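You operate a simulated robot arm through the tools that you are given. There is no shell and no other tool.

You are at the controls of a simulated two-armed robot. One attempt, no reset.

TASK
Pick up the short black hose marked "T2" from the second shelf from the bottom of the steel shelving with one hand, pass it to the other hand and put it on the second shelf from the bottom of the tank shelving.

It is judged by the outcome, as a careful person would: the job done as asked, and still so three seconds after it is handed in. It fails if anything else is knocked over, pushed out of place, dropped, spilled or broken.

THE ROBOT
Two 7-joint arms with two-finger parallel grippers on one trunk, on a base that moves. Base frame: it is fixed to the floor where the robot stands at the start and does not move with it; the origin is under the middle of the robot, x ahead of it, y to its left, z up. Readings come in m, rad, newtons and seconds.
The left shoulder is at the start at [0.06, 0.143, 0.801], the right one opposite. With the tool pointing down near the work surface each hand reaches from about 0.32 to 0.74 m from the robot's upright axis, wherever it stands, measured 20 degrees to its own side. Places, roughly: second shelf of the tank shelving [1.3, -2.1, 0.4]; short black hose [1.5, 2, 0.5]. Payload 1.57 kg a hand.
Tool frame (each hand has its own): the origin (TCP) lies between the finger pads and is the grasp point; the fingertips stand 0.03 m ahead of it; z points along the fingers, y is the line along which they close. Largest opening 0.11 m; finger width 0.024, thickness 0.012; the body of the gripper, 0.048 by 0.112 m, starts 0.078 m behind the TCP.
Orientation is that of the tool frame in the base frame, as a unit quaternion [w, x, y, z]. With the fingers straight down and closing along the base's y, the tool's x points along the base's -x, its y along +y and its z along -z.

THE INTERFACE
- The arms move only by the tool jog_arm. It takes "left_increments", "right_increments" or both (then of equal length, played together; a hand with none holds still); each is a list of rows, each an object of numbers (a shift or turn left out is 0, a gripper value left out holds the last): "dx", "dy", "dz": the shift along the tool's x, y, z in m; "ax", "ay", "az": the turn, a rotation vector about the tool's x, y, z in rad. In form: [{"dx": .., "dy": .., "dz": .., "ax": .., "ay": .., "az": ..}, ...]. A call has 1 to 20 rows; each row shifts and turns the commanded pose from where the row before left it, along the tool's axes as they then stand. "left_fingers" and "right_fingers" are, for a hand that has rows, the closure, from 0 (fully open) to 1 (shut), set as the call begins (left out, the last holds). Each row takes 0.2 s and may step no farther than 0.05 m and 0.15 rad from the row before; otherwise, or with a gripper value out of range, the whole call is refused. A pose out of reach is approached as far as the arm can. The call stops where the force on the tool passes 40 N (or 10 N more than at its start, if that is more) or the arm is blocked; 0.2 s more then pass. Each finger travels about 0.045 m/s and halts on what it meets, pressing with about 31 N; the grip force reading is that of the motor and also rises with nothing between the fingers. The clock runs only during rows and for 0.2 s after the last one: add rows that do not move to give the fingers time. It gives the time, the measured TCP pose, the force on the tool (base axes), the opening and the grip force at its end, in the units of the frame above (readings bear some noise), with the torque about the TCP (base axes, N m) and any sound that the robot's microphone picked up.
- Cameras (640 x 400 px; columns grow to the right, rows downward): "scene" is now at [0.0542, -0.0005, 1.4227]; the picture's right is [-0.01, -1.00, 0.00], its down [-0.66, 0.01, -0.75] and it looks along [0.75, -0.01, -0.66] (base axes); focal length 295 px, centre (320, 200). "left" rides on the left gripper at [0.07, -0.016, -0.141] in its tool frame; the picture's right is [0.23, 0.97, 0.00], its down [-0.86, 0.20, -0.48] and it looks along [-0.47, 0.11, 0.88] (tool axes); focal length 222 px, centre (320, 200). "right" rides on the right gripper at [0.07, 0.016, -0.141] in its tool frame; the picture's right is [-0.23, 0.97, 0.00], its down [-0.86, -0.20, -0.48] and it looks along [-0.47, -0.11, 0.88] (tool axes); focal length 222 px, centre (320, 200). There is no depth. A picture from a camera that has moved, and an enlarged one, comes with that camera's place and axes in the base frame and with its lens.
- get_image(camera): a new picture of that camera. No time passes.
- lift_body(by): slides the trunk up (or, below 0, down) by that many m; the arms and the scene camera ride with it, the base frame stays. It gives what a move gives, with no picture.
- roll_base(legs): drives the robot by 1 to 6 legs, each [ahead, left, turn to the left] in m, m and rad, along the robot's own axes; the way and the turn of a leg run together, so that a leg with both is an arc; at most 1.5 m and 3.142 rad a leg. The arms and the cameras ride along, it lands a little off, and it stops where it bumps. It gives what a move gives.
- turn_head(pan, tilt): turns the head with the scene camera to pan (to the left, within 1.501 rad either way) and tilt (down, from -0.506 to 1.204), counted from straight ahead of the robot. It gives what a move gives.
- zoom(camera, box): a new picture of the part [left, top, right, bottom] of that camera's present view, enlarged. No time passes.
- sign_off(): hands the job in; it is judged then, once.

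Places have to be worked out from the pictures, the camera data and where the tool is seen. Open the grippers and draw the arms clear of the work before you hand the job in, unless the task says otherwise.

The tools are called after "Emit:" as a command line: name --argument value ..., lists and objects as JSON in quotes. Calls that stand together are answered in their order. jog_arm: Moves the arms, as the interface text tells. Its arguments: {"type":"object","properties":{"left_increments":{"type":"array","items":{"type":"object","properties":{"dx":{"type":"number"},"dy":{"type":"number"},"dz":{"type":"number"},"ax":{"type":"number"},"ay":{"type":"number"},"az":{"type":"number"}}}},"left_fingers":{"type":"number"},"right_increments":{"type":"array","items":{"type":"object","properties":{"dx":{"type":"number"},"dy":{"type":"number"},"dz":{"type":"number"},"ax":{"type":"number"},"ay":{"type":"number"},"az":{"type":"number"}}}},"right_fingers":{"type":"number"}},"required":[]} The other tools are called the same way: lift_body (by) moves the trunk up or down; roll_base (legs) drives the base; turn_head (pan, tilt) turns the head that bears the scene camera; get_image (camera) takes a picture; zoom (camera, box) takes an enlarged picture of a part of a camera's view; sign_off () hands the job in.

At the start:

```text
time_s: 0.0
left_tcp_pos: [0.4796, 0.1596, 0.8829]
left_orientation: [0.001, -0.001, 1.0, 0.001]
left_contact_force: [-0.3, -0.9, -0.2]
left_wrist_torque: [0.04, 0.02, -0.02]
left_finger_gap: 0.1102
left_finger_force: 0.0
right_tcp_pos: [0.5687, -0.2855, 0.8163]
right_orientation: [0.001, 0.0, 1.0, 0.0]
right_contact_force: [-1.0, -1.0, -0.4]
right_wrist_torque: [0.01, 0.03, 0.02]
right_finger_gap: 0.11
right_finger_force: 0.0
trunk travel left (down, up): [-0.4, 0.19]
robot x, y, heading: [-0.0018, -0.0003, 0.004]
head pan, tilt (commanded): [-0.009, 0.716]
```

scene: 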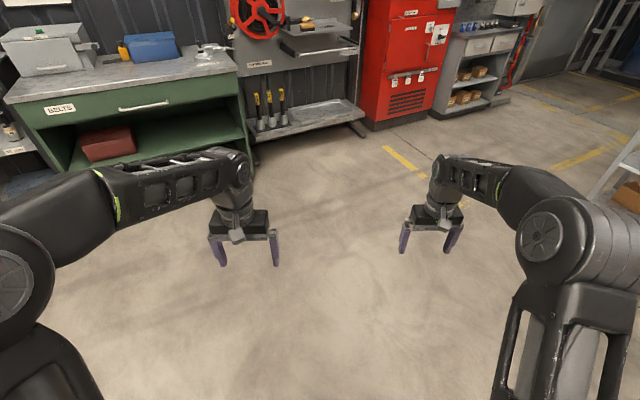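
right: 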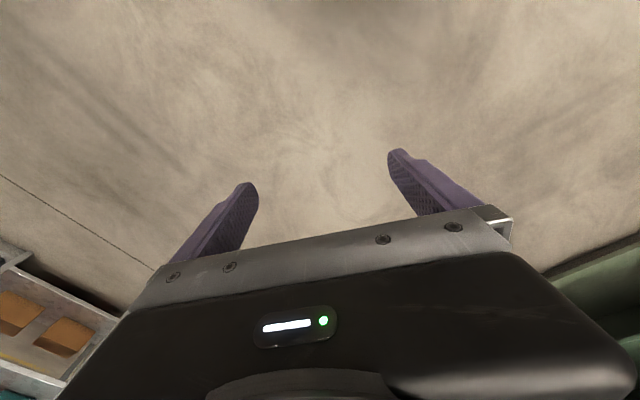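
left: 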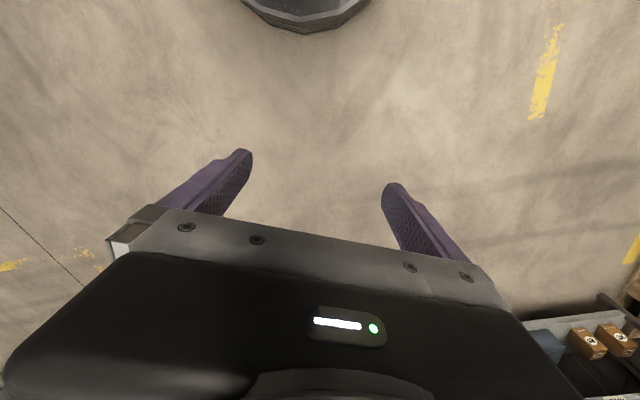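

The scene shows a workshop; the steel shelving should be ahead-left and the tank shelving ahead-right. I turn the head left to look toward [1.5, 2, 0.5].

Emit:
turn_head --pan 0.93 --tilt 0.4

Emit:
get_image --camera "scene"

```text
time_s: 1.2
left_tcp_pos: [0.4794, 0.1589, 0.8843]
left_orientation: [0.0, -0.001, 1.0, 0.0]
left_contact_force: [0.6, 0.5, 0.0]
left_wrist_torque: [0.0, 0.01, 0.01]
left_finger_gap: 0.11
left_finger_force: 0.0
right_tcp_pos: [0.567, -0.2852, 0.8157]
right_orientation: [0.0, 0.001, 1.0, 0.0]
right_contact_force: [-0.1, -0.6, -1.0]
right_wrist_torque: [0.03, 0.0, 0.03]
right_finger_gap: 0.11
right_finger_force: 0.1
trunk travel left (down, up): [-0.4, 0.19]
robot x, y, heading: [-0.005, -0.0028, 0.001]
head pan, tilt (commanded): [0.93, 0.4]
```

```text
taken
camera scene: at [0.0253, 0.0744, 1.4509], right [0.8, -0.6, 0.0], down [-0.23, -0.31, -0.92], along [0.55, 0.74, -0.39], focal length 295 px, centre (320, 200)
```

scene: 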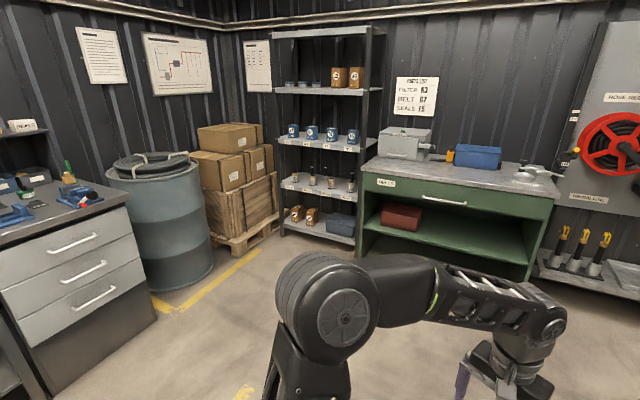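

The steel shelving stands ahead-left, with small objects on the second shelf from the bottom. I zoom in on it.

Emit:
zoom --camera "scene" --box '[260, 100, 390, 250]'

Emit:
zoom --camera "scene" --box '[275, 155, 365, 205]'

```text
2.67 times, centred on (325, 175) of scene
camera zoom: at [0.0253, 0.0744, 1.4509], right [0.8, -0.6, 0.0], down [-0.23, -0.31, -0.92], along [0.55, 0.74, -0.39], focal length 788 px, centre (307, 267)
```

zoom: 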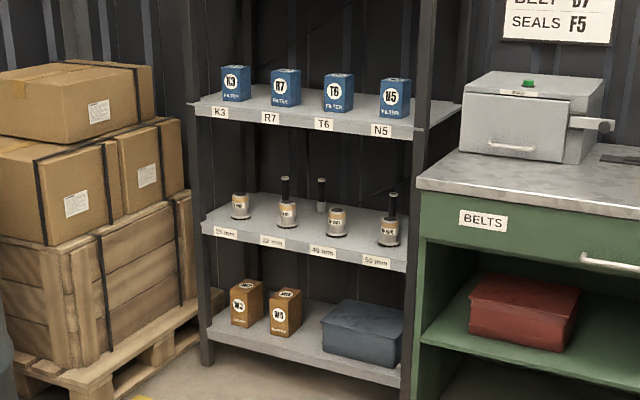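

```text
7.11 times, centred on (320, 180) of scene
camera zoom: at [0.0253, 0.0744, 1.4509], right [0.8, -0.6, 0.0], down [-0.23, -0.31, -0.92], along [0.55, 0.74, -0.39], focal length 2101 px, centre (320, 342)
```

zoom: 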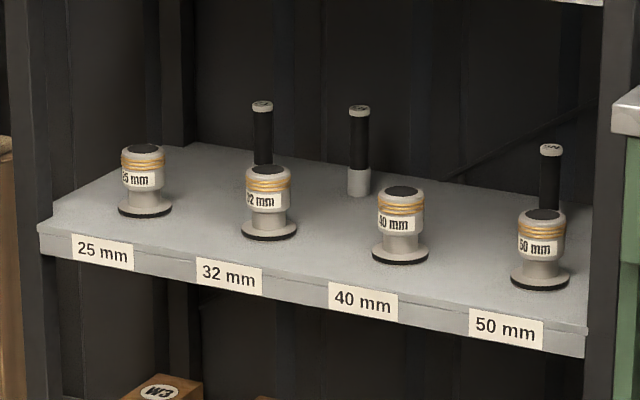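

Three upright short hoses stand at the back of the second shelf (z about 0.55), behind a row of fittings; their marks are too small to read from here. I look at the tank shelving on the right before driving.

Emit:
turn_head --pan -1.0 --tilt 0.4

Emit:
get_image --camera "scene"

```text
time_s: 3.1
left_tcp_pos: [0.4794, 0.1595, 0.8839]
left_orientation: [0.0, 0.0, 1.0, 0.0]
left_contact_force: [0.6, 0.0, -0.2]
left_wrist_torque: [0.04, 0.02, 0.01]
left_finger_gap: 0.11
left_finger_force: 0.1
right_tcp_pos: [0.5673, -0.2864, 0.8157]
right_orientation: [0.0, -0.001, 1.0, -0.001]
right_contact_force: [0.2, -0.3, 0.7]
right_wrist_torque: [0.01, 0.0, 0.04]
right_finger_gap: 0.1099
right_finger_force: 0.1
trunk travel left (down, up): [-0.4, 0.19]
robot x, y, heading: [0.0002, 0.0016, -0.001]
head pan, tilt (commanded): [-1.0, 0.4]
```

```text
taken
camera scene: at [0.02, -0.0777, 1.4509], right [-0.84, -0.54, 0.0], down [-0.21, 0.33, -0.92], along [0.5, -0.77, -0.39], focal length 295 px, centre (320, 200)
```

scene: 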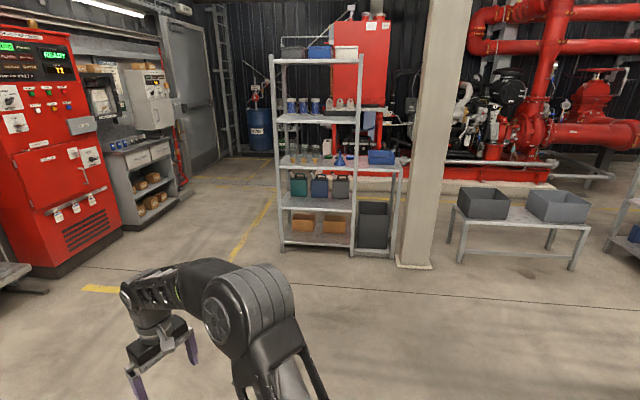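

Emit:
zoom --camera "scene" --box '[250, 30, 420, 260]'

Emit:
zoom --camera "scene" --box '[270, 160, 410, 260]'

```text
1.74 times, centred on (335, 145) of scene
camera zoom: at [0.02, -0.0777, 1.4509], right [-0.84, -0.54, 0.0], down [-0.21, 0.33, -0.92], along [0.5, -0.77, -0.39], focal length 514 px, centre (294, 296)
```

zoom: 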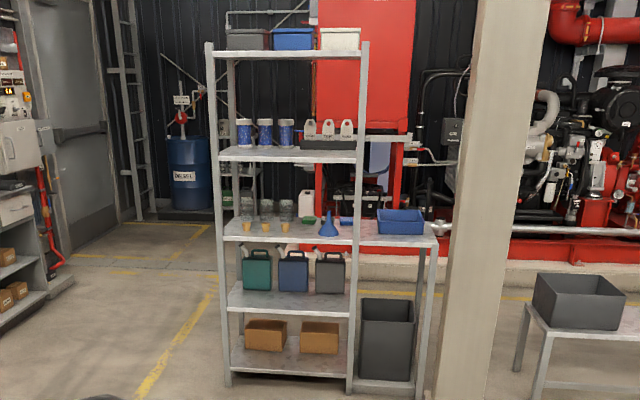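

```text
4.00 times, centred on (340, 210) of scene
camera zoom: at [0.02, -0.0777, 1.4509], right [-0.84, -0.54, 0.0], down [-0.21, 0.33, -0.92], along [0.5, -0.77, -0.39], focal length 1182 px, centre (240, 160)
```

zoom: 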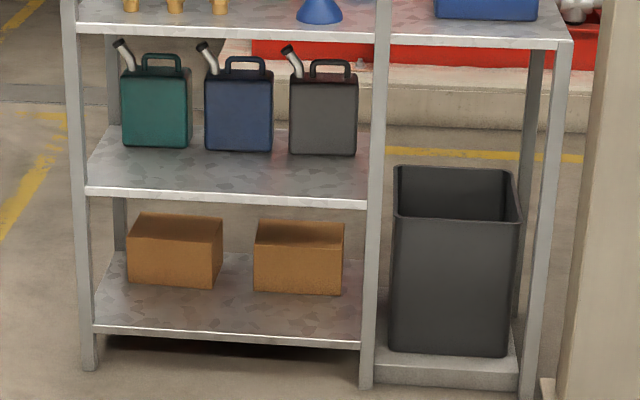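

The tank shelving faces the robot at right: its second shelf (z about 0.44) has three jerry cans at the back and about 0.24 m of free space in front. The room is turned about 0.435 rad from my frame, so I turn to square up to the steel shelving and drive towards it, stopping about 0.9 m short.

Emit:
roll_base --legs '[[0, 0, 0.435], [0.6, 0.62, 0], [0.6, 0.62, 0]]'

Emit:
turn_head --pan 0.0 --tilt 0.55

Emit:
get_image --camera "scene"

```text
time_s: 13.1
left_tcp_pos: [0.9286, 1.9693, 0.8838]
left_orientation: [0.0, -0.216, 0.976, 0.001]
left_contact_force: [0.2, 0.4, -0.2]
left_wrist_torque: [-0.01, 0.03, -0.01]
left_finger_gap: 0.1101
left_finger_force: 0.0
right_tcp_pos: [1.1946, 1.6035, 0.8167]
right_orientation: [-0.001, -0.216, 0.976, 0.0]
right_contact_force: [0.2, -0.2, 0.0]
right_wrist_torque: [-0.02, 0.01, 0.0]
right_finger_gap: 0.11
right_finger_force: 0.1
trunk travel left (down, up): [-0.4, 0.19]
robot x, y, heading: [0.5602, 1.6246, 0.439]
head pan, tilt (commanded): [-1.0, 0.4]
```

```text
time_s: 14.4
left_tcp_pos: [0.9278, 1.9707, 0.8836]
left_orientation: [0.001, -0.216, 0.976, 0.0]
left_contact_force: [-0.5, 0.5, 0.1]
left_wrist_torque: [-0.01, -0.06, -0.02]
left_finger_gap: 0.1102
left_finger_force: 0.0
right_tcp_pos: [1.196, 1.6046, 0.8164]
right_orientation: [0.0, -0.217, 0.976, 0.0]
right_contact_force: [-0.6, 0.0, 1.1]
right_wrist_torque: [-0.01, 0.01, 0.0]
right_finger_gap: 0.1098
right_finger_force: 0.1
trunk travel left (down, up): [-0.4, 0.19]
robot x, y, heading: [0.5559, 1.623, 0.436]
head pan, tilt (commanded): [0.0, 0.55]
```

```text
taken
camera scene: at [0.6147, 1.6495, 1.4372], right [0.42, -0.91, 0.0], down [-0.47, -0.22, -0.85], along [0.77, 0.36, -0.52], focal length 295 px, centre (320, 200)
```

scene: 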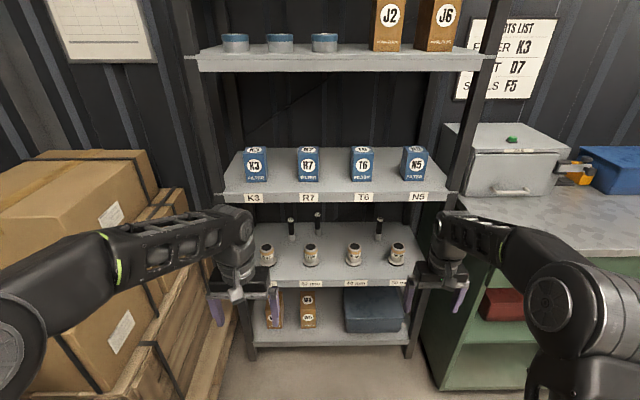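

The robot stands square to the steel shelving. I zoom in on the hoses to read their marks.

Emit:
zoom --camera "scene" --box '[270, 205, 400, 255]'

Emit:
zoom --camera "scene" --box '[280, 210, 330, 245]'

Emit:
zoom --camera "scene" --box '[360, 210, 400, 245]'

```text
4.92 times, centred on (335, 230) of scene
camera zoom: at [0.6147, 1.6495, 1.4372], right [0.42, -0.91, 0.0], down [-0.47, -0.22, -0.85], along [0.77, 0.36, -0.52], focal length 1454 px, centre (246, 52)
```

zoom: 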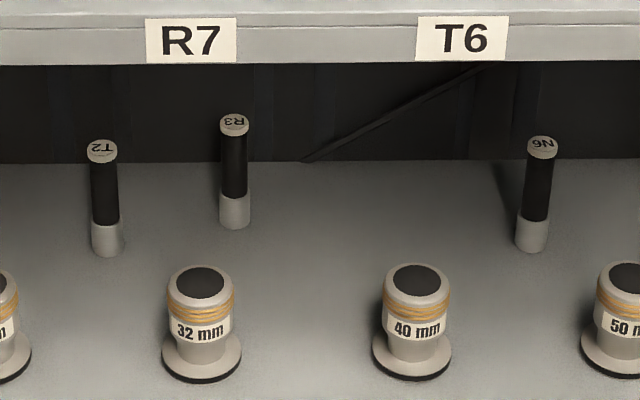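

```text
11.43 times, centred on (305, 228) of scene
camera zoom: at [0.6147, 1.6495, 1.4372], right [0.42, -0.91, 0.0], down [-0.47, -0.22, -0.85], along [0.77, 0.36, -0.52], focal length 3376 px, centre (491, -114)
```

zoom: 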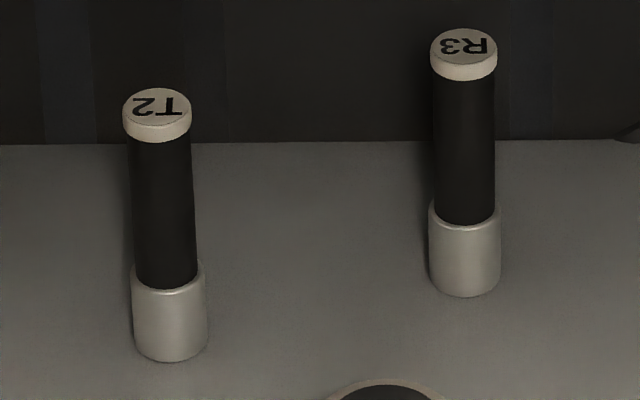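

```text
11.43 times, centred on (380, 228) of scene
camera zoom: at [0.6147, 1.6495, 1.4372], right [0.42, -0.91, 0.0], down [-0.47, -0.22, -0.85], along [0.77, 0.36, -0.52], focal length 3376 px, centre (-366, -114)
```

zoom: 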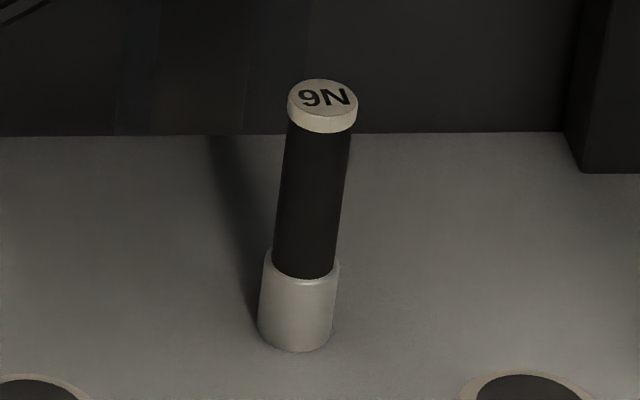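

T2 is clearly the left-hand one of the three hoses, standing about 1.13 m ahead and 0.13 m left of the robot axis, top at z≈0.68, midway between the 25 mm and 32 mm fittings. Here, with free space ahead, I pitch the left hand forward (about 30° below level) and pull the right hand back.

Emit:
jog_arm --left_increments '[{"dx": -0.05}, {"dx": -0.05}, {"ay": -0.1496}, {"ay": -0.1496}, {"ay": -0.1496}, {"ay": -0.1496}, {"ay": -0.1496}, {"ay": -0.1496}, {"ay": -0.1496}]' --right_increments '[{"dx": 0.04}, {"dx": 0.04}, {"dx": 0.04}, {"dx": 0.04}, {}, {}, {}, {}, {}]'

Emit:
get_image --camera "scene"

Emit:
get_image --camera "left"

```text
time_s: 16.4
left_tcp_pos: [1.0188, 2.0128, 0.8842]
left_orientation: [0.489, -0.187, 0.846, 0.107]
left_contact_force: [0.6, -0.4, 0.2]
left_wrist_torque: [-0.01, 0.0, 0.01]
left_finger_gap: 0.1099
left_finger_force: 0.0
right_tcp_pos: [1.0509, 1.5369, 0.8162]
right_orientation: [0.0, -0.217, 0.976, 0.0]
right_contact_force: [0.0, 0.0, 0.8]
right_wrist_torque: [0.01, 0.03, 0.01]
right_finger_gap: 0.11
right_finger_force: 0.1
trunk travel left (down, up): [-0.4, 0.19]
robot x, y, heading: [0.5646, 1.6244, 0.441]
head pan, tilt (commanded): [0.0, 0.55]
```

```text
taken
camera scene: at [0.6147, 1.6495, 1.4372], right [0.42, -0.91, 0.0], down [-0.47, -0.22, -0.85], along [0.77, 0.36, -0.52], focal length 295 px, centre (320, 200)
```

scene: 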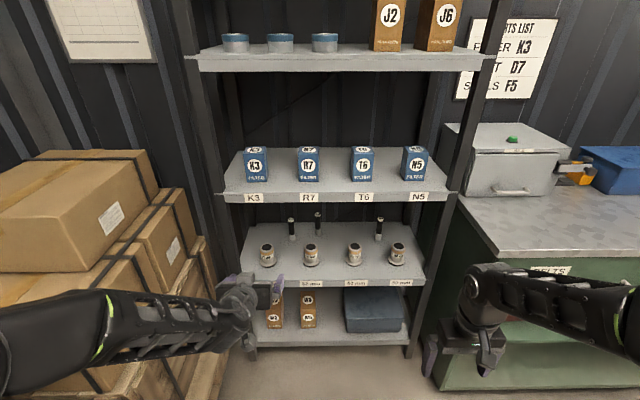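

```text
taken
camera left: at [0.8824, 1.9315, 0.8949], right [-0.51, 0.83, -0.2], down [-0.07, 0.19, 0.98], along [0.85, 0.52, -0.04], focal length 222 px, centre (320, 200)
```

left: 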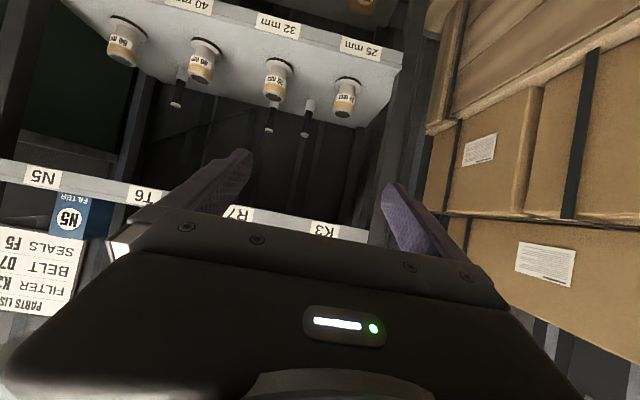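

The left hand is now pitched forward and its camera (upside down) sees the hoses. I zoom that view to refine T2's position.

Emit:
zoom --camera "left" --box '[240, 60, 360, 150]'

```text
4.44 times, centred on (300, 105) of left
camera zoom: at [0.8824, 1.9315, 0.8949], right [-0.51, 0.83, -0.2], down [-0.07, 0.19, 0.98], along [0.85, 0.52, -0.04], focal length 987 px, centre (409, 622)
```

zoom: 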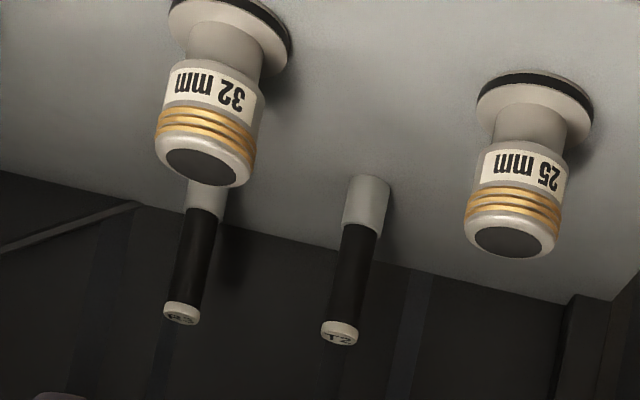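

Hand camera and head camera agree: T2 at about (1.527, 2.217), z 0.568 to 0.681. I lower the left hand 0.10 m in the clear, then drive 0.30 m ahead and 0.03 m right so the hand is lined up outside the shelf.

Emit:
jog_arm --left_increments '[{"dx": 0.0433, "dz": 0.025}, {"dx": 0.0433, "dz": 0.025}, {}]'

Emit:
roll_base --legs '[[0.28, -0.032, 0]]'

Emit:
get_image --camera "scene"

Emit:
get_image --camera "left"

```text
time_s: 17.2
left_tcp_pos: [1.0193, 2.012, 0.7837]
left_orientation: [0.488, -0.187, 0.846, 0.107]
left_contact_force: [-0.2, 0.3, -0.4]
left_wrist_torque: [0.04, 0.03, -0.01]
left_finger_gap: 0.1099
left_finger_force: 0.1
right_tcp_pos: [1.051, 1.5362, 0.8158]
right_orientation: [0.0, -0.217, 0.976, 0.0]
right_contact_force: [-0.2, 0.5, -0.4]
right_wrist_torque: [-0.02, -0.03, 0.03]
right_finger_gap: 0.1101
right_finger_force: 0.0
trunk travel left (down, up): [-0.4, 0.19]
robot x, y, heading: [0.5621, 1.6269, 0.438]
head pan, tilt (commanded): [0.0, 0.55]
```

```text
time_s: 19.1
left_tcp_pos: [1.2855, 2.1018, 0.7827]
left_orientation: [0.488, -0.188, 0.845, 0.109]
left_contact_force: [-0.2, 0.0, 0.7]
left_wrist_torque: [0.0, -0.02, 0.01]
left_finger_gap: 0.11
left_finger_force: 0.1
right_tcp_pos: [1.3179, 1.6278, 0.8155]
right_orientation: [0.0, -0.215, 0.977, 0.0]
right_contact_force: [0.1, 0.9, 0.6]
right_wrist_torque: [0.03, -0.01, -0.01]
right_finger_gap: 0.1101
right_finger_force: 0.0
trunk travel left (down, up): [-0.4, 0.19]
robot x, y, heading: [0.8265, 1.7146, 0.439]
head pan, tilt (commanded): [0.0, 0.55]
```

```text
taken
camera scene: at [0.8818, 1.7391, 1.4371], right [0.42, -0.91, 0.0], down [-0.47, -0.22, -0.85], along [0.77, 0.36, -0.52], focal length 295 px, centre (320, 200)
```

scene: 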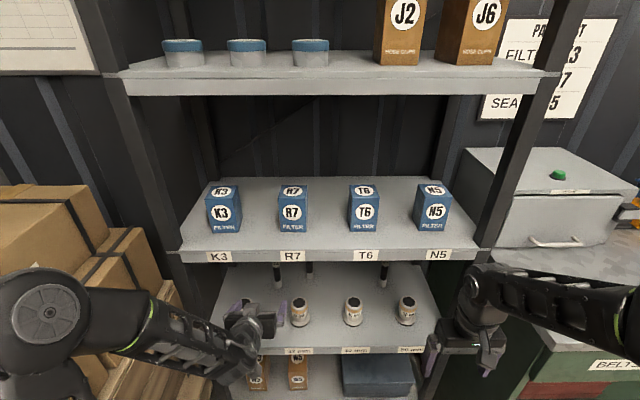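

```text
taken
camera left: at [1.1494, 2.0211, 0.7945], right [-0.52, 0.83, -0.2], down [-0.07, 0.19, 0.98], along [0.85, 0.52, -0.04], focal length 222 px, centre (320, 200)
```

left: 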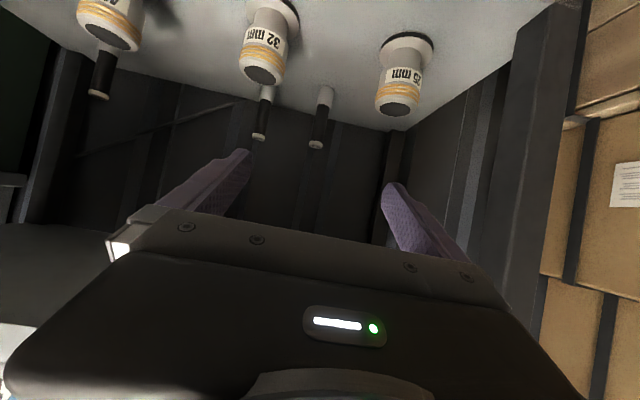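

The left TCP is about 0.27 m short of T2 and laterally aligned within millimetres by estimate. I zoom the hand view to check T2's position again before going in.

Emit:
zoom --camera "left" --box '[230, 70, 390, 170]'

Emit:
zoom --camera "scene" --box '[200, 250, 340, 350]'

```text
4.00 times, centred on (310, 120) of left
camera zoom: at [1.1494, 2.0211, 0.7945], right [-0.52, 0.83, -0.2], down [-0.07, 0.19, 0.98], along [0.85, 0.52, -0.04], focal length 888 px, centre (360, 520)
```

zoom: 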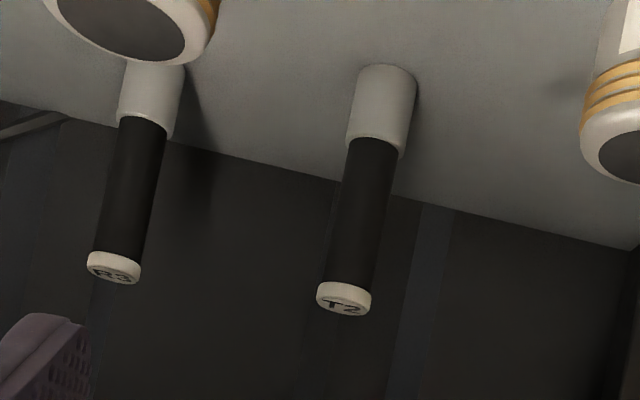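

```text
4.00 times, centred on (270, 300) of scene
camera zoom: at [0.8818, 1.7391, 1.4371], right [0.42, -0.91, 0.0], down [-0.47, -0.22, -0.85], along [0.77, 0.36, -0.52], focal length 1182 px, centre (520, -200)
```

zoom: 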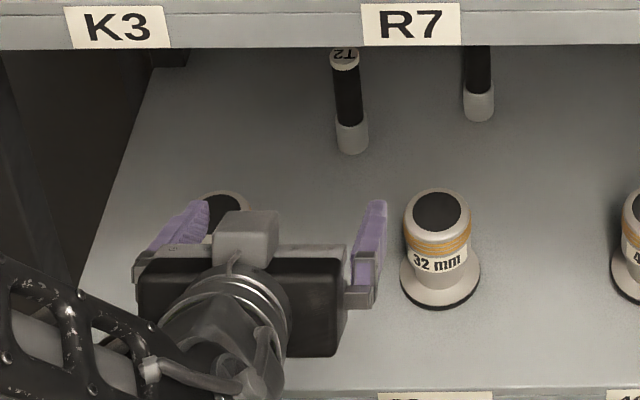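

The estimate holds: T2 at (1.527, 2.218), 3 mm left of the approach line and 0.268 m ahead of the TCP. I go two thirds of the way along the tilted line above the fittings, fingers fully open, then check.

Emit:
jog_arm --left_fingers 0.0 --left_increments '[{"dz": 0.049, "dx": -0.00425, "dy": 0.0005}, {"dz": 0.049, "dx": -0.00425, "dy": 0.0005}, {"dz": 0.049, "dx": -0.00425, "dy": 0.001}, {"dz": 0.049, "dx": -0.00425, "dy": 0.001}, {}]'

Emit:
get_image --camera "left"

Emit:
get_image --camera "scene"

```text
time_s: 20.3
left_tcp_pos: [1.4452, 2.1804, 0.6997]
left_orientation: [0.488, -0.188, 0.846, 0.108]
left_contact_force: [0.0, -0.2, 0.2]
left_wrist_torque: [0.0, 0.03, 0.03]
left_finger_gap: 0.1101
left_finger_force: 0.1
right_tcp_pos: [1.3174, 1.6263, 0.8163]
right_orientation: [0.0, -0.217, 0.976, 0.0]
right_contact_force: [0.2, 0.0, 0.0]
right_wrist_torque: [0.01, 0.04, -0.02]
right_finger_gap: 0.11
right_finger_force: 0.0
trunk travel left (down, up): [-0.4, 0.19]
robot x, y, heading: [0.8244, 1.7147, 0.437]
head pan, tilt (commanded): [0.0, 0.55]
```

```text
taken
camera left: at [1.309, 2.0991, 0.7117], right [-0.52, 0.83, -0.2], down [-0.07, 0.19, 0.98], along [0.85, 0.52, -0.04], focal length 222 px, centre (320, 200)
```

left: 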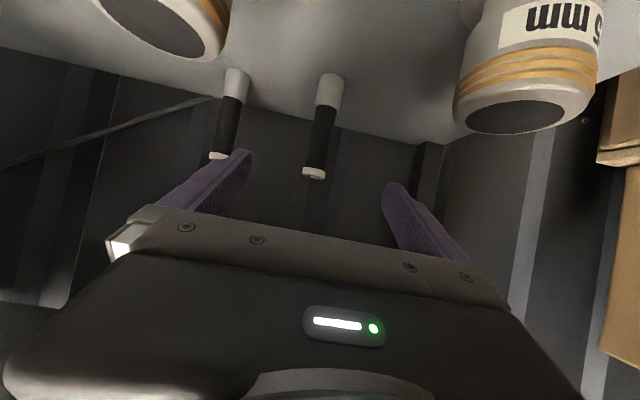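

```text
taken
camera scene: at [0.8812, 1.7389, 1.4372], right [0.42, -0.91, 0.0], down [-0.47, -0.22, -0.85], along [0.77, 0.36, -0.52], focal length 295 px, centre (320, 200)
```

scene: 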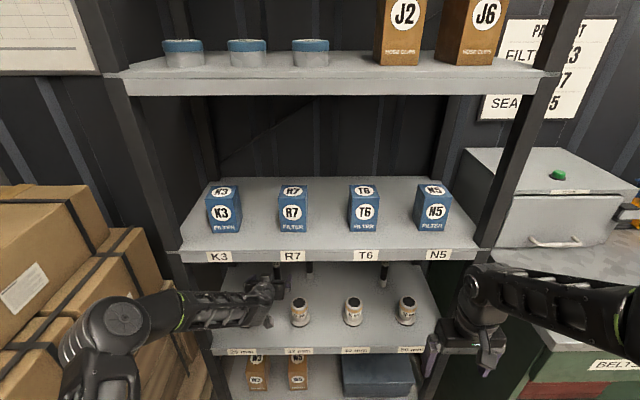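

The hand is over the fittings with nothing touched. I zoom the hand view to measure T2 relative to the fingers.

Emit:
zoom --camera "left" --box '[200, 60, 420, 220]'

Emit:
zoom --camera "scene" --box '[190, 250, 330, 340]'

```text
2.50 times, centred on (310, 140) of left
camera zoom: at [1.309, 2.0991, 0.7117], right [-0.52, 0.83, -0.2], down [-0.07, 0.19, 0.98], along [0.85, 0.52, -0.04], focal length 555 px, centre (345, 350)
```

zoom: 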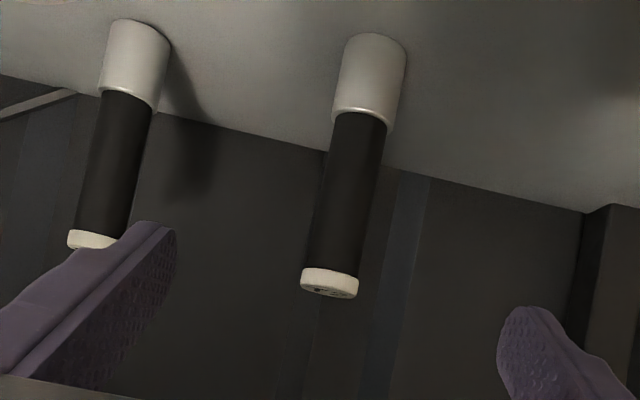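

```text
4.44 times, centred on (260, 295) of scene
camera zoom: at [0.8812, 1.7389, 1.4372], right [0.42, -0.91, 0.0], down [-0.47, -0.22, -0.85], along [0.77, 0.36, -0.52], focal length 1313 px, centre (587, -222)
```

zoom: 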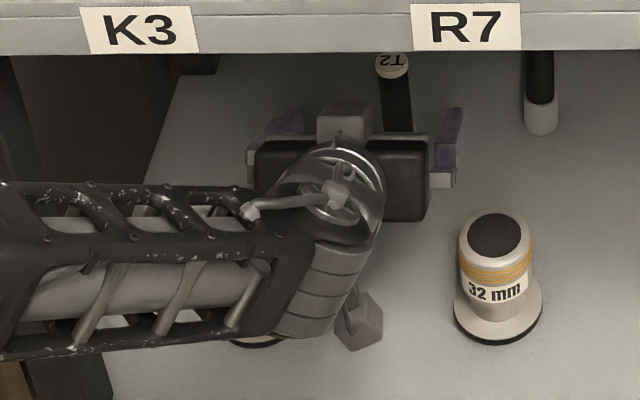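

T2 still sits at (1.527, 2.218) by this view and the hand is on line (1 mm off). I make the last 0.09 m of approach to grip at z≈0.658, then look before closing.

Emit:
jog_arm --left_increments '[{"dz": 0.033, "dx": -0.0028}, {"dz": 0.033, "dx": -0.0028}, {"dz": 0.033, "dx": -0.0028}, {}]'

Emit:
get_image --camera "left"

Emit:
zoom --camera "scene" --box '[190, 240, 330, 340]'

```text
time_s: 21.3
left_tcp_pos: [1.5269, 2.2175, 0.6565]
left_orientation: [0.488, -0.186, 0.846, 0.107]
left_contact_force: [0.1, -0.2, 0.2]
left_wrist_torque: [-0.02, 0.0, 0.03]
left_finger_gap: 0.1103
left_finger_force: 0.1
right_tcp_pos: [1.317, 1.6272, 0.8163]
right_orientation: [0.0, -0.217, 0.976, 0.0]
right_contact_force: [0.3, -0.1, -0.2]
right_wrist_torque: [0.0, 0.0, -0.03]
right_finger_gap: 0.1099
right_finger_force: 0.0
trunk travel left (down, up): [-0.4, 0.19]
robot x, y, heading: [0.828, 1.714, 0.434]
head pan, tilt (commanded): [0.0, 0.55]
```

```text
taken
camera left: at [1.3906, 2.1376, 0.6686], right [-0.51, 0.83, -0.2], down [-0.07, 0.19, 0.98], along [0.85, 0.52, -0.04], focal length 222 px, centre (320, 200)
```

left: 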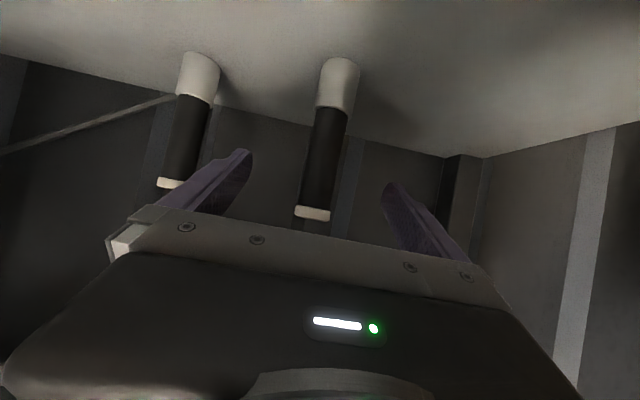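

```text
4.00 times, centred on (260, 290) of scene
camera zoom: at [0.8813, 1.739, 1.4372], right [0.42, -0.91, 0.0], down [-0.47, -0.22, -0.85], along [0.77, 0.36, -0.52], focal length 1182 px, centre (560, -160)
```

zoom: 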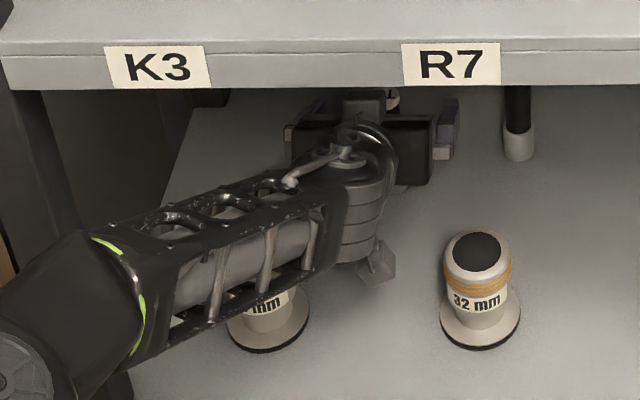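

The fingers straddle the hose with the cap above them; the hose is about 2 mm to the tool's -y side. I nudge 2 mm and close the fingers.

Emit:
jog_arm --left_increments '[{"dy": -0.002}, {}]'

Emit:
jog_arm --left_fingers 1.0 --left_increments '[{}, {}, {}, {}, {}, {}, {}, {}]'

Emit:
get_image --camera "left"

```text
time_s: 21.9
left_tcp_pos: [1.5269, 2.2172, 0.6567]
left_orientation: [0.488, -0.188, 0.845, 0.109]
left_contact_force: [0.7, -0.9, 0.2]
left_wrist_torque: [-0.02, 0.0, -0.03]
left_finger_gap: 0.1101
left_finger_force: 0.0
right_tcp_pos: [1.318, 1.6265, 0.8167]
right_orientation: [-0.001, -0.217, 0.976, 0.0]
right_contact_force: [-1.0, 0.4, -0.2]
right_wrist_torque: [0.04, 0.0, -0.02]
right_finger_gap: 0.1099
right_finger_force: 0.1
trunk travel left (down, up): [-0.4, 0.19]
robot x, y, heading: [0.8287, 1.7156, 0.44]
head pan, tilt (commanded): [0.0, 0.55]
```

```text
time_s: 23.7
left_tcp_pos: [1.5277, 2.2175, 0.6566]
left_orientation: [0.488, -0.188, 0.845, 0.109]
left_contact_force: [1.5, 0.4, -0.4]
left_wrist_torque: [-0.47, -0.37, -0.43]
left_finger_gap: 0.023
left_finger_force: 30.9
right_tcp_pos: [1.3168, 1.6264, 0.8161]
right_orientation: [0.0, -0.216, 0.976, 0.0]
right_contact_force: [0.3, -0.3, 0.5]
right_wrist_torque: [0.0, -0.03, 0.01]
right_finger_gap: 0.11
right_finger_force: 0.0
trunk travel left (down, up): [-0.4, 0.19]
robot x, y, heading: [0.8261, 1.7109, 0.439]
head pan, tilt (commanded): [0.0, 0.55]
```

```text
taken
camera left: at [1.3913, 2.1359, 0.6685], right [-0.52, 0.83, -0.2], down [-0.07, 0.19, 0.98], along [0.85, 0.52, -0.04], focal length 222 px, centre (320, 200)
```

left: 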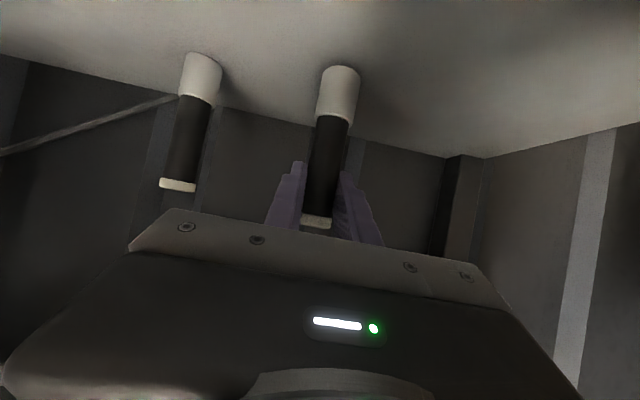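

The grip reads 31 N at a 23 mm gap, so the hose is held. I lift it straight up 3 cm and check.

Emit:
jog_arm --left_increments '[{"dx": -0.013, "dz": -0.0075}, {"dx": -0.013, "dz": -0.0075}, {}]'

Emit:
get_image --camera "left"

Emit:
zoom --camera "scene" --box '[190, 240, 330, 340]'

```text
time_s: 24.5
left_tcp_pos: [1.5276, 2.2163, 0.688]
left_orientation: [0.489, -0.187, 0.845, 0.108]
left_contact_force: [-0.2, 0.4, -1.3]
left_wrist_torque: [-0.03, 0.0, 0.0]
left_finger_gap: 0.0256
left_finger_force: 31.0
right_tcp_pos: [1.3175, 1.6263, 0.8165]
right_orientation: [0.0, -0.216, 0.976, 0.0]
right_contact_force: [-0.4, 0.0, -1.1]
right_wrist_torque: [-0.01, -0.02, -0.02]
right_finger_gap: 0.1101
right_finger_force: 0.0
trunk travel left (down, up): [-0.4, 0.19]
robot x, y, heading: [0.8269, 1.7155, 0.436]
head pan, tilt (commanded): [0.0, 0.55]
```

```text
taken
camera left: at [1.3912, 2.1356, 0.6989], right [-0.52, 0.83, -0.2], down [-0.07, 0.19, 0.98], along [0.85, 0.52, -0.04], focal length 222 px, centre (320, 200)
```

left: 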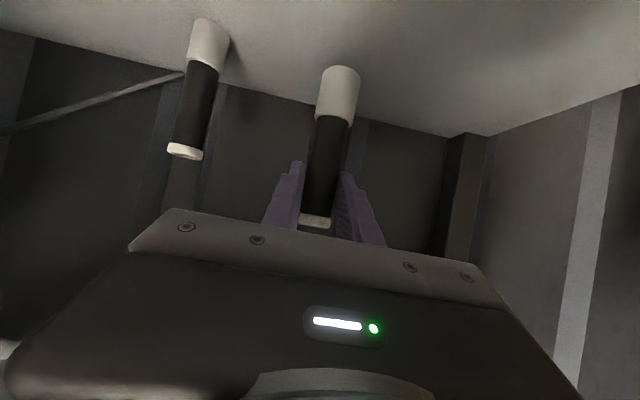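

```text
4.00 times, centred on (260, 290) of scene
camera zoom: at [0.8814, 1.739, 1.4372], right [0.42, -0.91, 0.0], down [-0.47, -0.22, -0.85], along [0.77, 0.36, -0.52], focal length 1182 px, centre (560, -160)
```

zoom: 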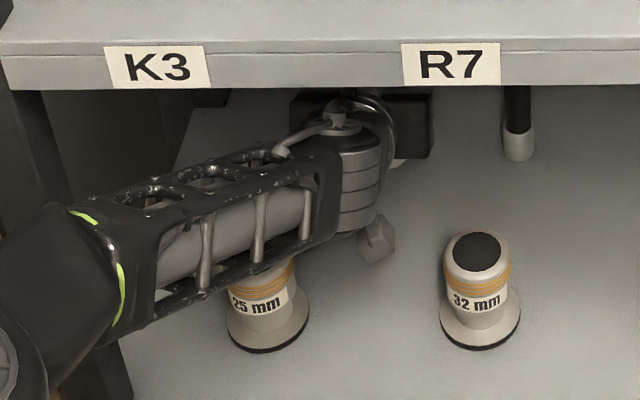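

The hose is clear of the shelf and steady in the fingers; the fittings are undisturbed. I retrace the tilted line out of the shelf.

Emit:
jog_arm --left_increments '[{"dz": -0.049, "dx": 0.0035}, {"dz": -0.049, "dx": 0.0035}, {"dz": -0.049, "dx": 0.00425}, {"dz": -0.049, "dx": 0.00425}, {"dz": -0.049, "dx": 0.00425}, {"dz": -0.049, "dx": 0.00425}, {}]'

Emit:
get_image --camera "scene"

Emit:
get_image --camera "left"

```text
time_s: 26.1
left_tcp_pos: [1.2869, 2.1035, 0.8131]
left_orientation: [0.488, -0.188, 0.845, 0.108]
left_contact_force: [0.1, 0.3, -1.4]
left_wrist_torque: [-0.04, 0.04, 0.01]
left_finger_gap: 0.0254
left_finger_force: 31.1
right_tcp_pos: [1.3172, 1.6272, 0.816]
right_orientation: [0.0, -0.216, 0.976, 0.0]
right_contact_force: [0.3, -1.3, 0.9]
right_wrist_torque: [0.03, 0.01, 0.0]
right_finger_gap: 0.11
right_finger_force: 0.0
trunk travel left (down, up): [-0.4, 0.19]
robot x, y, heading: [0.8261, 1.7096, 0.435]
head pan, tilt (commanded): [0.0, 0.55]
```

```text
taken
camera scene: at [0.8812, 1.739, 1.4372], right [0.42, -0.91, 0.0], down [-0.47, -0.22, -0.85], along [0.77, 0.36, -0.52], focal length 295 px, centre (320, 200)
```

scene: 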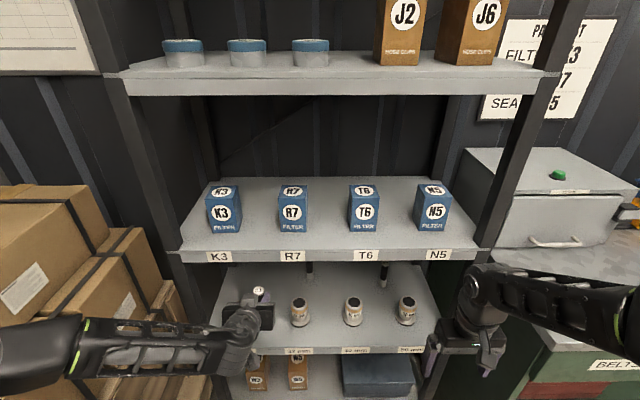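

```text
taken
camera left: at [1.1497, 2.0222, 0.8246], right [-0.52, 0.83, -0.2], down [-0.07, 0.19, 0.98], along [0.85, 0.52, -0.04], focal length 222 px, centre (320, 200)
```

left: 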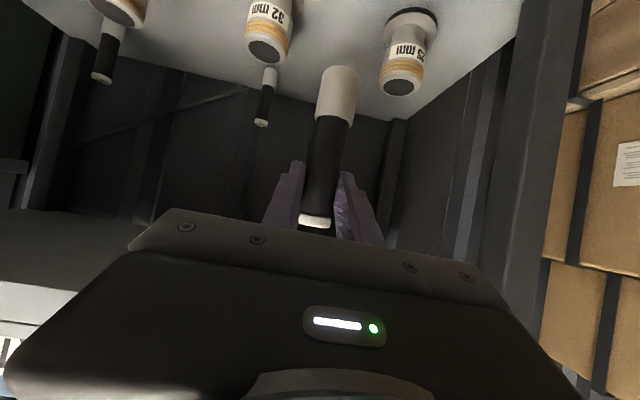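

T2 is out of the shelf and held upright. I back straight out 0.3 m, then return diagonally into open floor for the hand-over.

Emit:
roll_base --legs '[[-0.3, 0, 0], [-0.6, -0.62, 0], [-0.3, -0.4, 0]]'

Emit:
turn_head --pan 0.0 --tilt 0.85

Emit:
get_image --camera "scene"

```text
time_s: 34.9
left_tcp_pos: [0.6199, 0.6721, 0.8128]
left_orientation: [0.488, -0.189, 0.845, 0.109]
left_contact_force: [0.0, -0.7, -2.1]
left_wrist_torque: [-0.02, 0.01, 0.01]
left_finger_gap: 0.0252
left_finger_force: 30.8
right_tcp_pos: [0.6535, 0.1955, 0.817]
right_orientation: [0.0, -0.219, 0.976, 0.0]
right_contact_force: [-0.1, -0.2, 0.7]
right_wrist_torque: [0.03, 0.0, -0.02]
right_finger_gap: 0.1099
right_finger_force: 0.0
trunk travel left (down, up): [-0.4, 0.19]
robot x, y, heading: [0.1628, 0.2772, 0.446]
head pan, tilt (commanded): [0.0, 0.55]
```

```text
time_s: 35.7
left_tcp_pos: [0.6198, 0.6734, 0.8122]
left_orientation: [0.488, -0.19, 0.845, 0.11]
left_contact_force: [-0.4, 0.9, -1.1]
left_wrist_torque: [0.01, -0.01, 0.0]
left_finger_gap: 0.025
left_finger_force: 31.0
right_tcp_pos: [0.6511, 0.1951, 0.8169]
right_orientation: [-0.001, -0.219, 0.976, 0.0]
right_contact_force: [-0.1, 0.2, -0.2]
right_wrist_torque: [0.01, 0.0, -0.04]
right_finger_gap: 0.1099
right_finger_force: 0.1
trunk travel left (down, up): [-0.4, 0.19]
robot x, y, heading: [0.1623, 0.2778, 0.439]
head pan, tilt (commanded): [0.0, 0.85]
```

```text
taken
camera scene: at [0.2057, 0.301, 1.4118], right [0.43, -0.9, 0.0], down [-0.68, -0.32, -0.66], along [0.6, 0.28, -0.75], focal length 295 px, centre (320, 200)
```

scene: 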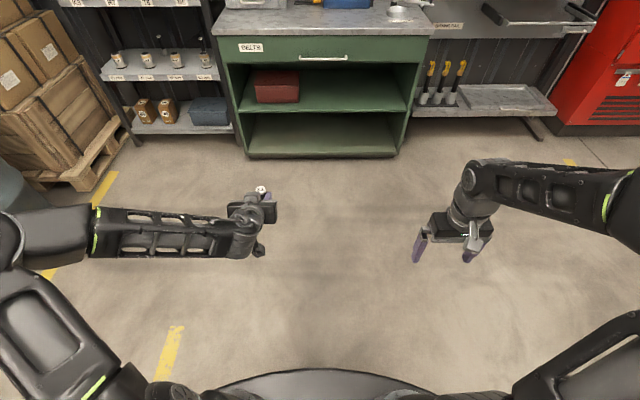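

Now in open space with T2 upright in the left hand. I swing the left hand to point 45° inward in front of the chest, and bring the right hand forward, pitch it 30° down and point it 45° inward, still well apart.

Emit:
jog_arm --left_increments '[{"ax": 0.1133, "az": 0.0654}, {"ax": 0.1133, "az": 0.0654}, {"ax": 0.1133, "az": 0.0654}, {"ax": 0.1133, "az": 0.0654}, {"ax": 0.1133, "az": 0.0654}, {"ax": 0.1133, "az": 0.0654}, {"dx": -0.0201, "dy": -0.01645, "dz": 0.0347}, {"dx": -0.0201, "dy": -0.01645, "dz": 0.0347}, {"dx": -0.0201, "dy": -0.01645, "dz": 0.0347}, {"dx": -0.0201, "dy": -0.01645, "dz": 0.0347}, {}, {}, {}, {}, {}, {}, {}]' --right_increments '[{"dx": -0.048}, {"dx": -0.048}, {"dx": -0.048}, {"dx": -0.048}, {"ay": -0.1496}, {"ay": -0.1496}, {"ay": -0.1496}, {"ay": -0.1496}, {"ay": -0.1496}, {"ay": -0.1496}, {"ay": -0.1496}, {"ax": -0.1133, "az": -0.0654}, {"ax": -0.1133, "az": -0.0654}, {"ax": -0.1133, "az": -0.0654}, {"ax": -0.1133, "az": -0.0654}, {"ax": -0.1133, "az": -0.0654}, {"ax": -0.1133, "az": -0.0654}]' --right_fingers 0.0

Emit:
get_image --camera "scene"

Emit:
get_image --camera "right"

Emit:
get_image --camera "left"

```text
time_s: 39.3
left_tcp_pos: [0.7483, 0.5591, 0.8122]
left_orientation: [0.493, 0.149, 0.853, -0.086]
left_contact_force: [-0.3, 0.7, -1.9]
left_wrist_torque: [-0.02, -0.01, -0.01]
left_finger_gap: 0.0253
left_finger_force: 30.7
right_tcp_pos: [0.8264, 0.2768, 0.8162]
right_orientation: [0.409, -0.499, 0.708, 0.289]
right_contact_force: [0.5, 0.4, 0.4]
right_wrist_torque: [-0.01, 0.0, 0.0]
right_finger_gap: 0.1099
right_finger_force: 0.1
trunk travel left (down, up): [-0.4, 0.19]
robot x, y, heading: [0.1606, 0.2792, 0.442]
head pan, tilt (commanded): [0.0, 0.85]
```

```text
taken
camera scene: at [0.206, 0.3009, 1.4118], right [0.43, -0.9, 0.0], down [-0.68, -0.32, -0.66], along [0.6, 0.28, -0.75], focal length 295 px, centre (320, 200)
```

scene: 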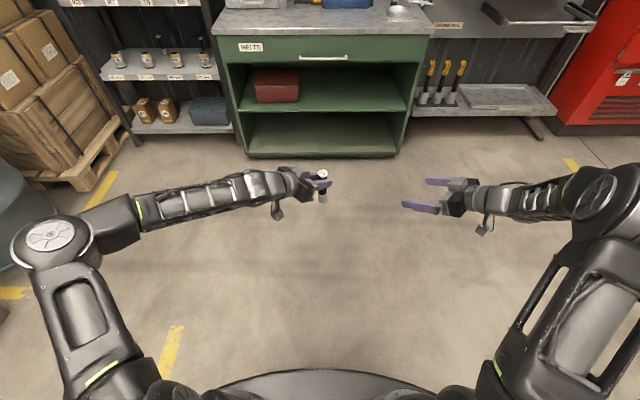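

```text
taken
camera right: at [0.7578, 0.134, 0.8273], right [-0.88, 0.43, 0.2], down [0.19, -0.05, 0.98], along [0.44, 0.9, -0.04], focal length 222 px, centre (320, 200)
```

right: 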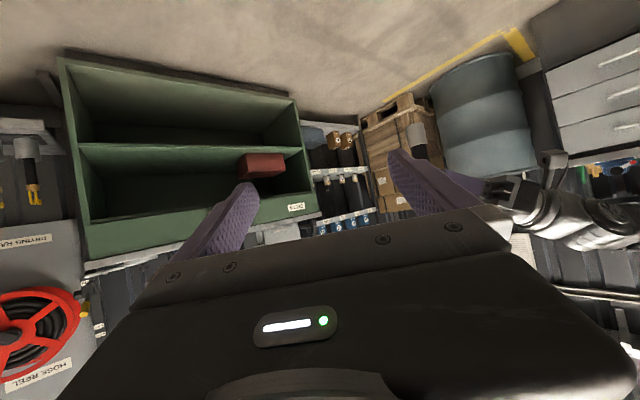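

```text
taken
camera left: at [0.5946, 0.5947, 0.8242], right [0.22, 0.96, -0.2], down [0.08, 0.18, 0.98], along [0.97, -0.23, -0.04], focal length 222 px, centre (320, 200)
```

left: 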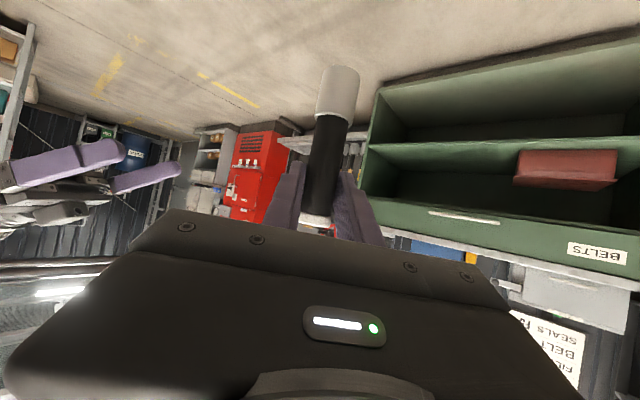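

Both hands are in position; the hose hangs vertical in the left hand. I zoom on it in the left view to fix its exact extent relative to the left TCP.

Emit:
zoom --camera "left" --box '[260, 50, 420, 250]'

Emit:
zoom --camera "scene" --box '[240, 140, 500, 260]'

```text
2.00 times, centred on (340, 150) of left
camera zoom: at [0.5946, 0.5947, 0.8242], right [0.22, 0.96, -0.2], down [0.08, 0.18, 0.98], along [0.97, -0.23, -0.04], focal length 444 px, centre (280, 300)
```

zoom: 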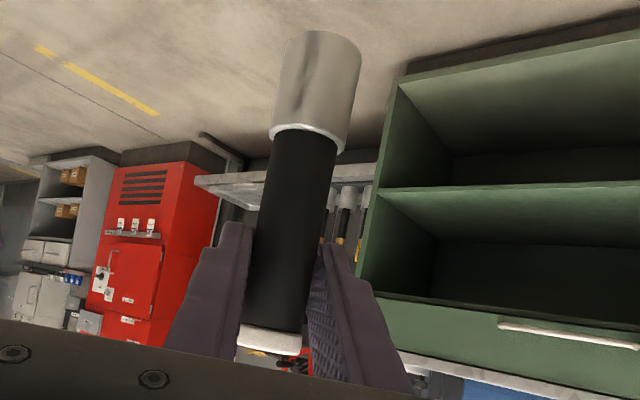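

```text
2.46 times, centred on (370, 200) of scene
camera zoom: at [0.206, 0.3009, 1.4118], right [0.43, -0.9, 0.0], down [-0.68, -0.32, -0.66], along [0.6, 0.28, -0.75], focal length 727 px, centre (197, 200)
```

zoom: 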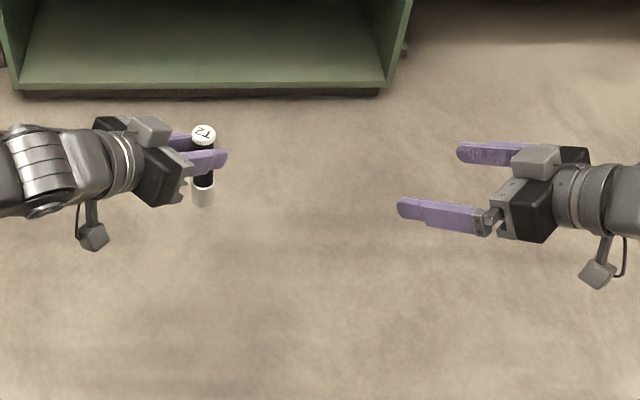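

By this view the hose base sits 0.085 m below the left TCP and the collar is 33 mm tall. I flatten the right hand to 20° pitch and move it to a standoff 0.12 m short of the hose, aimed at the lower collar, fingers opened to about 80 mm.

Emit:
jog_arm --right_fingers 0.27 --right_increments '[{"ay": -0.0873}, {"ay": -0.0873}, {"dx": -0.00516, "dy": 0.03368, "dz": 0.02366}, {"dx": -0.00516, "dy": 0.03368, "dz": 0.02366}, {"dx": -0.00516, "dy": 0.03368, "dz": 0.02366}, {"dx": -0.00516, "dy": 0.03368, "dz": 0.02366}, {"dx": -0.00516, "dy": 0.03368, "dz": 0.02366}, {}]'

Emit:
get_image --camera "right"

Emit:
zoom --camera "scene" --box '[240, 140, 500, 260]'

Emit:
get_image --camera "left"

```text
time_s: 41.1
left_tcp_pos: [0.7488, 0.5559, 0.8136]
left_orientation: [0.493, 0.148, 0.853, -0.085]
left_contact_force: [0.3, 0.7, -2.1]
left_wrist_torque: [0.01, -0.01, 0.06]
left_finger_gap: 0.0253
left_finger_force: 30.7
right_tcp_pos: [0.7078, 0.4482, 0.8011]
right_orientation: [0.468, -0.473, 0.669, 0.331]
right_contact_force: [1.1, 0.5, 0.6]
right_wrist_torque: [-0.03, 0.0, 0.02]
right_finger_gap: 0.0804
right_finger_force: 0.1
trunk travel left (down, up): [-0.4, 0.19]
robot x, y, heading: [0.1613, 0.2822, 0.442]
head pan, tilt (commanded): [0.0, 0.85]
```

```text
taken
camera right: at [0.6393, 0.305, 0.7843], right [-0.89, 0.4, 0.21], down [0.14, -0.21, 0.97], along [0.43, 0.89, 0.14], focal length 222 px, centre (320, 200)
```

right: 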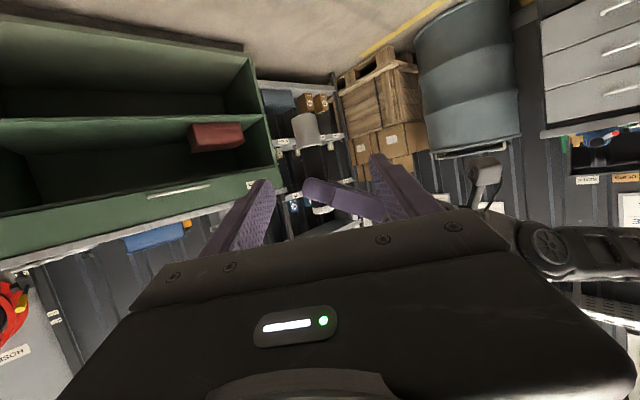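

```text
2.46 times, centred on (370, 200) of scene
camera zoom: at [0.2057, 0.301, 1.4118], right [0.43, -0.9, 0.0], down [-0.68, -0.32, -0.66], along [0.6, 0.28, -0.75], focal length 727 px, centre (197, 200)
```

zoom: 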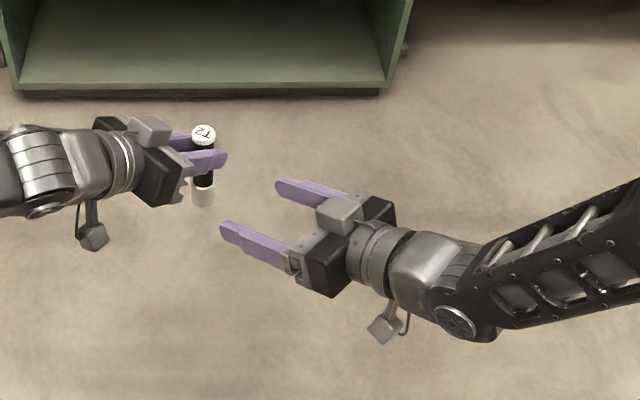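

```text
taken
camera left: at [0.5944, 0.5947, 0.8243], right [0.22, 0.96, -0.2], down [0.08, 0.18, 0.98], along [0.97, -0.23, -0.04], focal length 222 px, centre (320, 200)
```

left: 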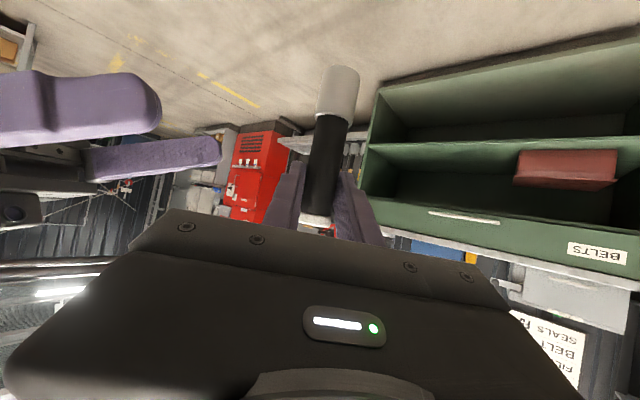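

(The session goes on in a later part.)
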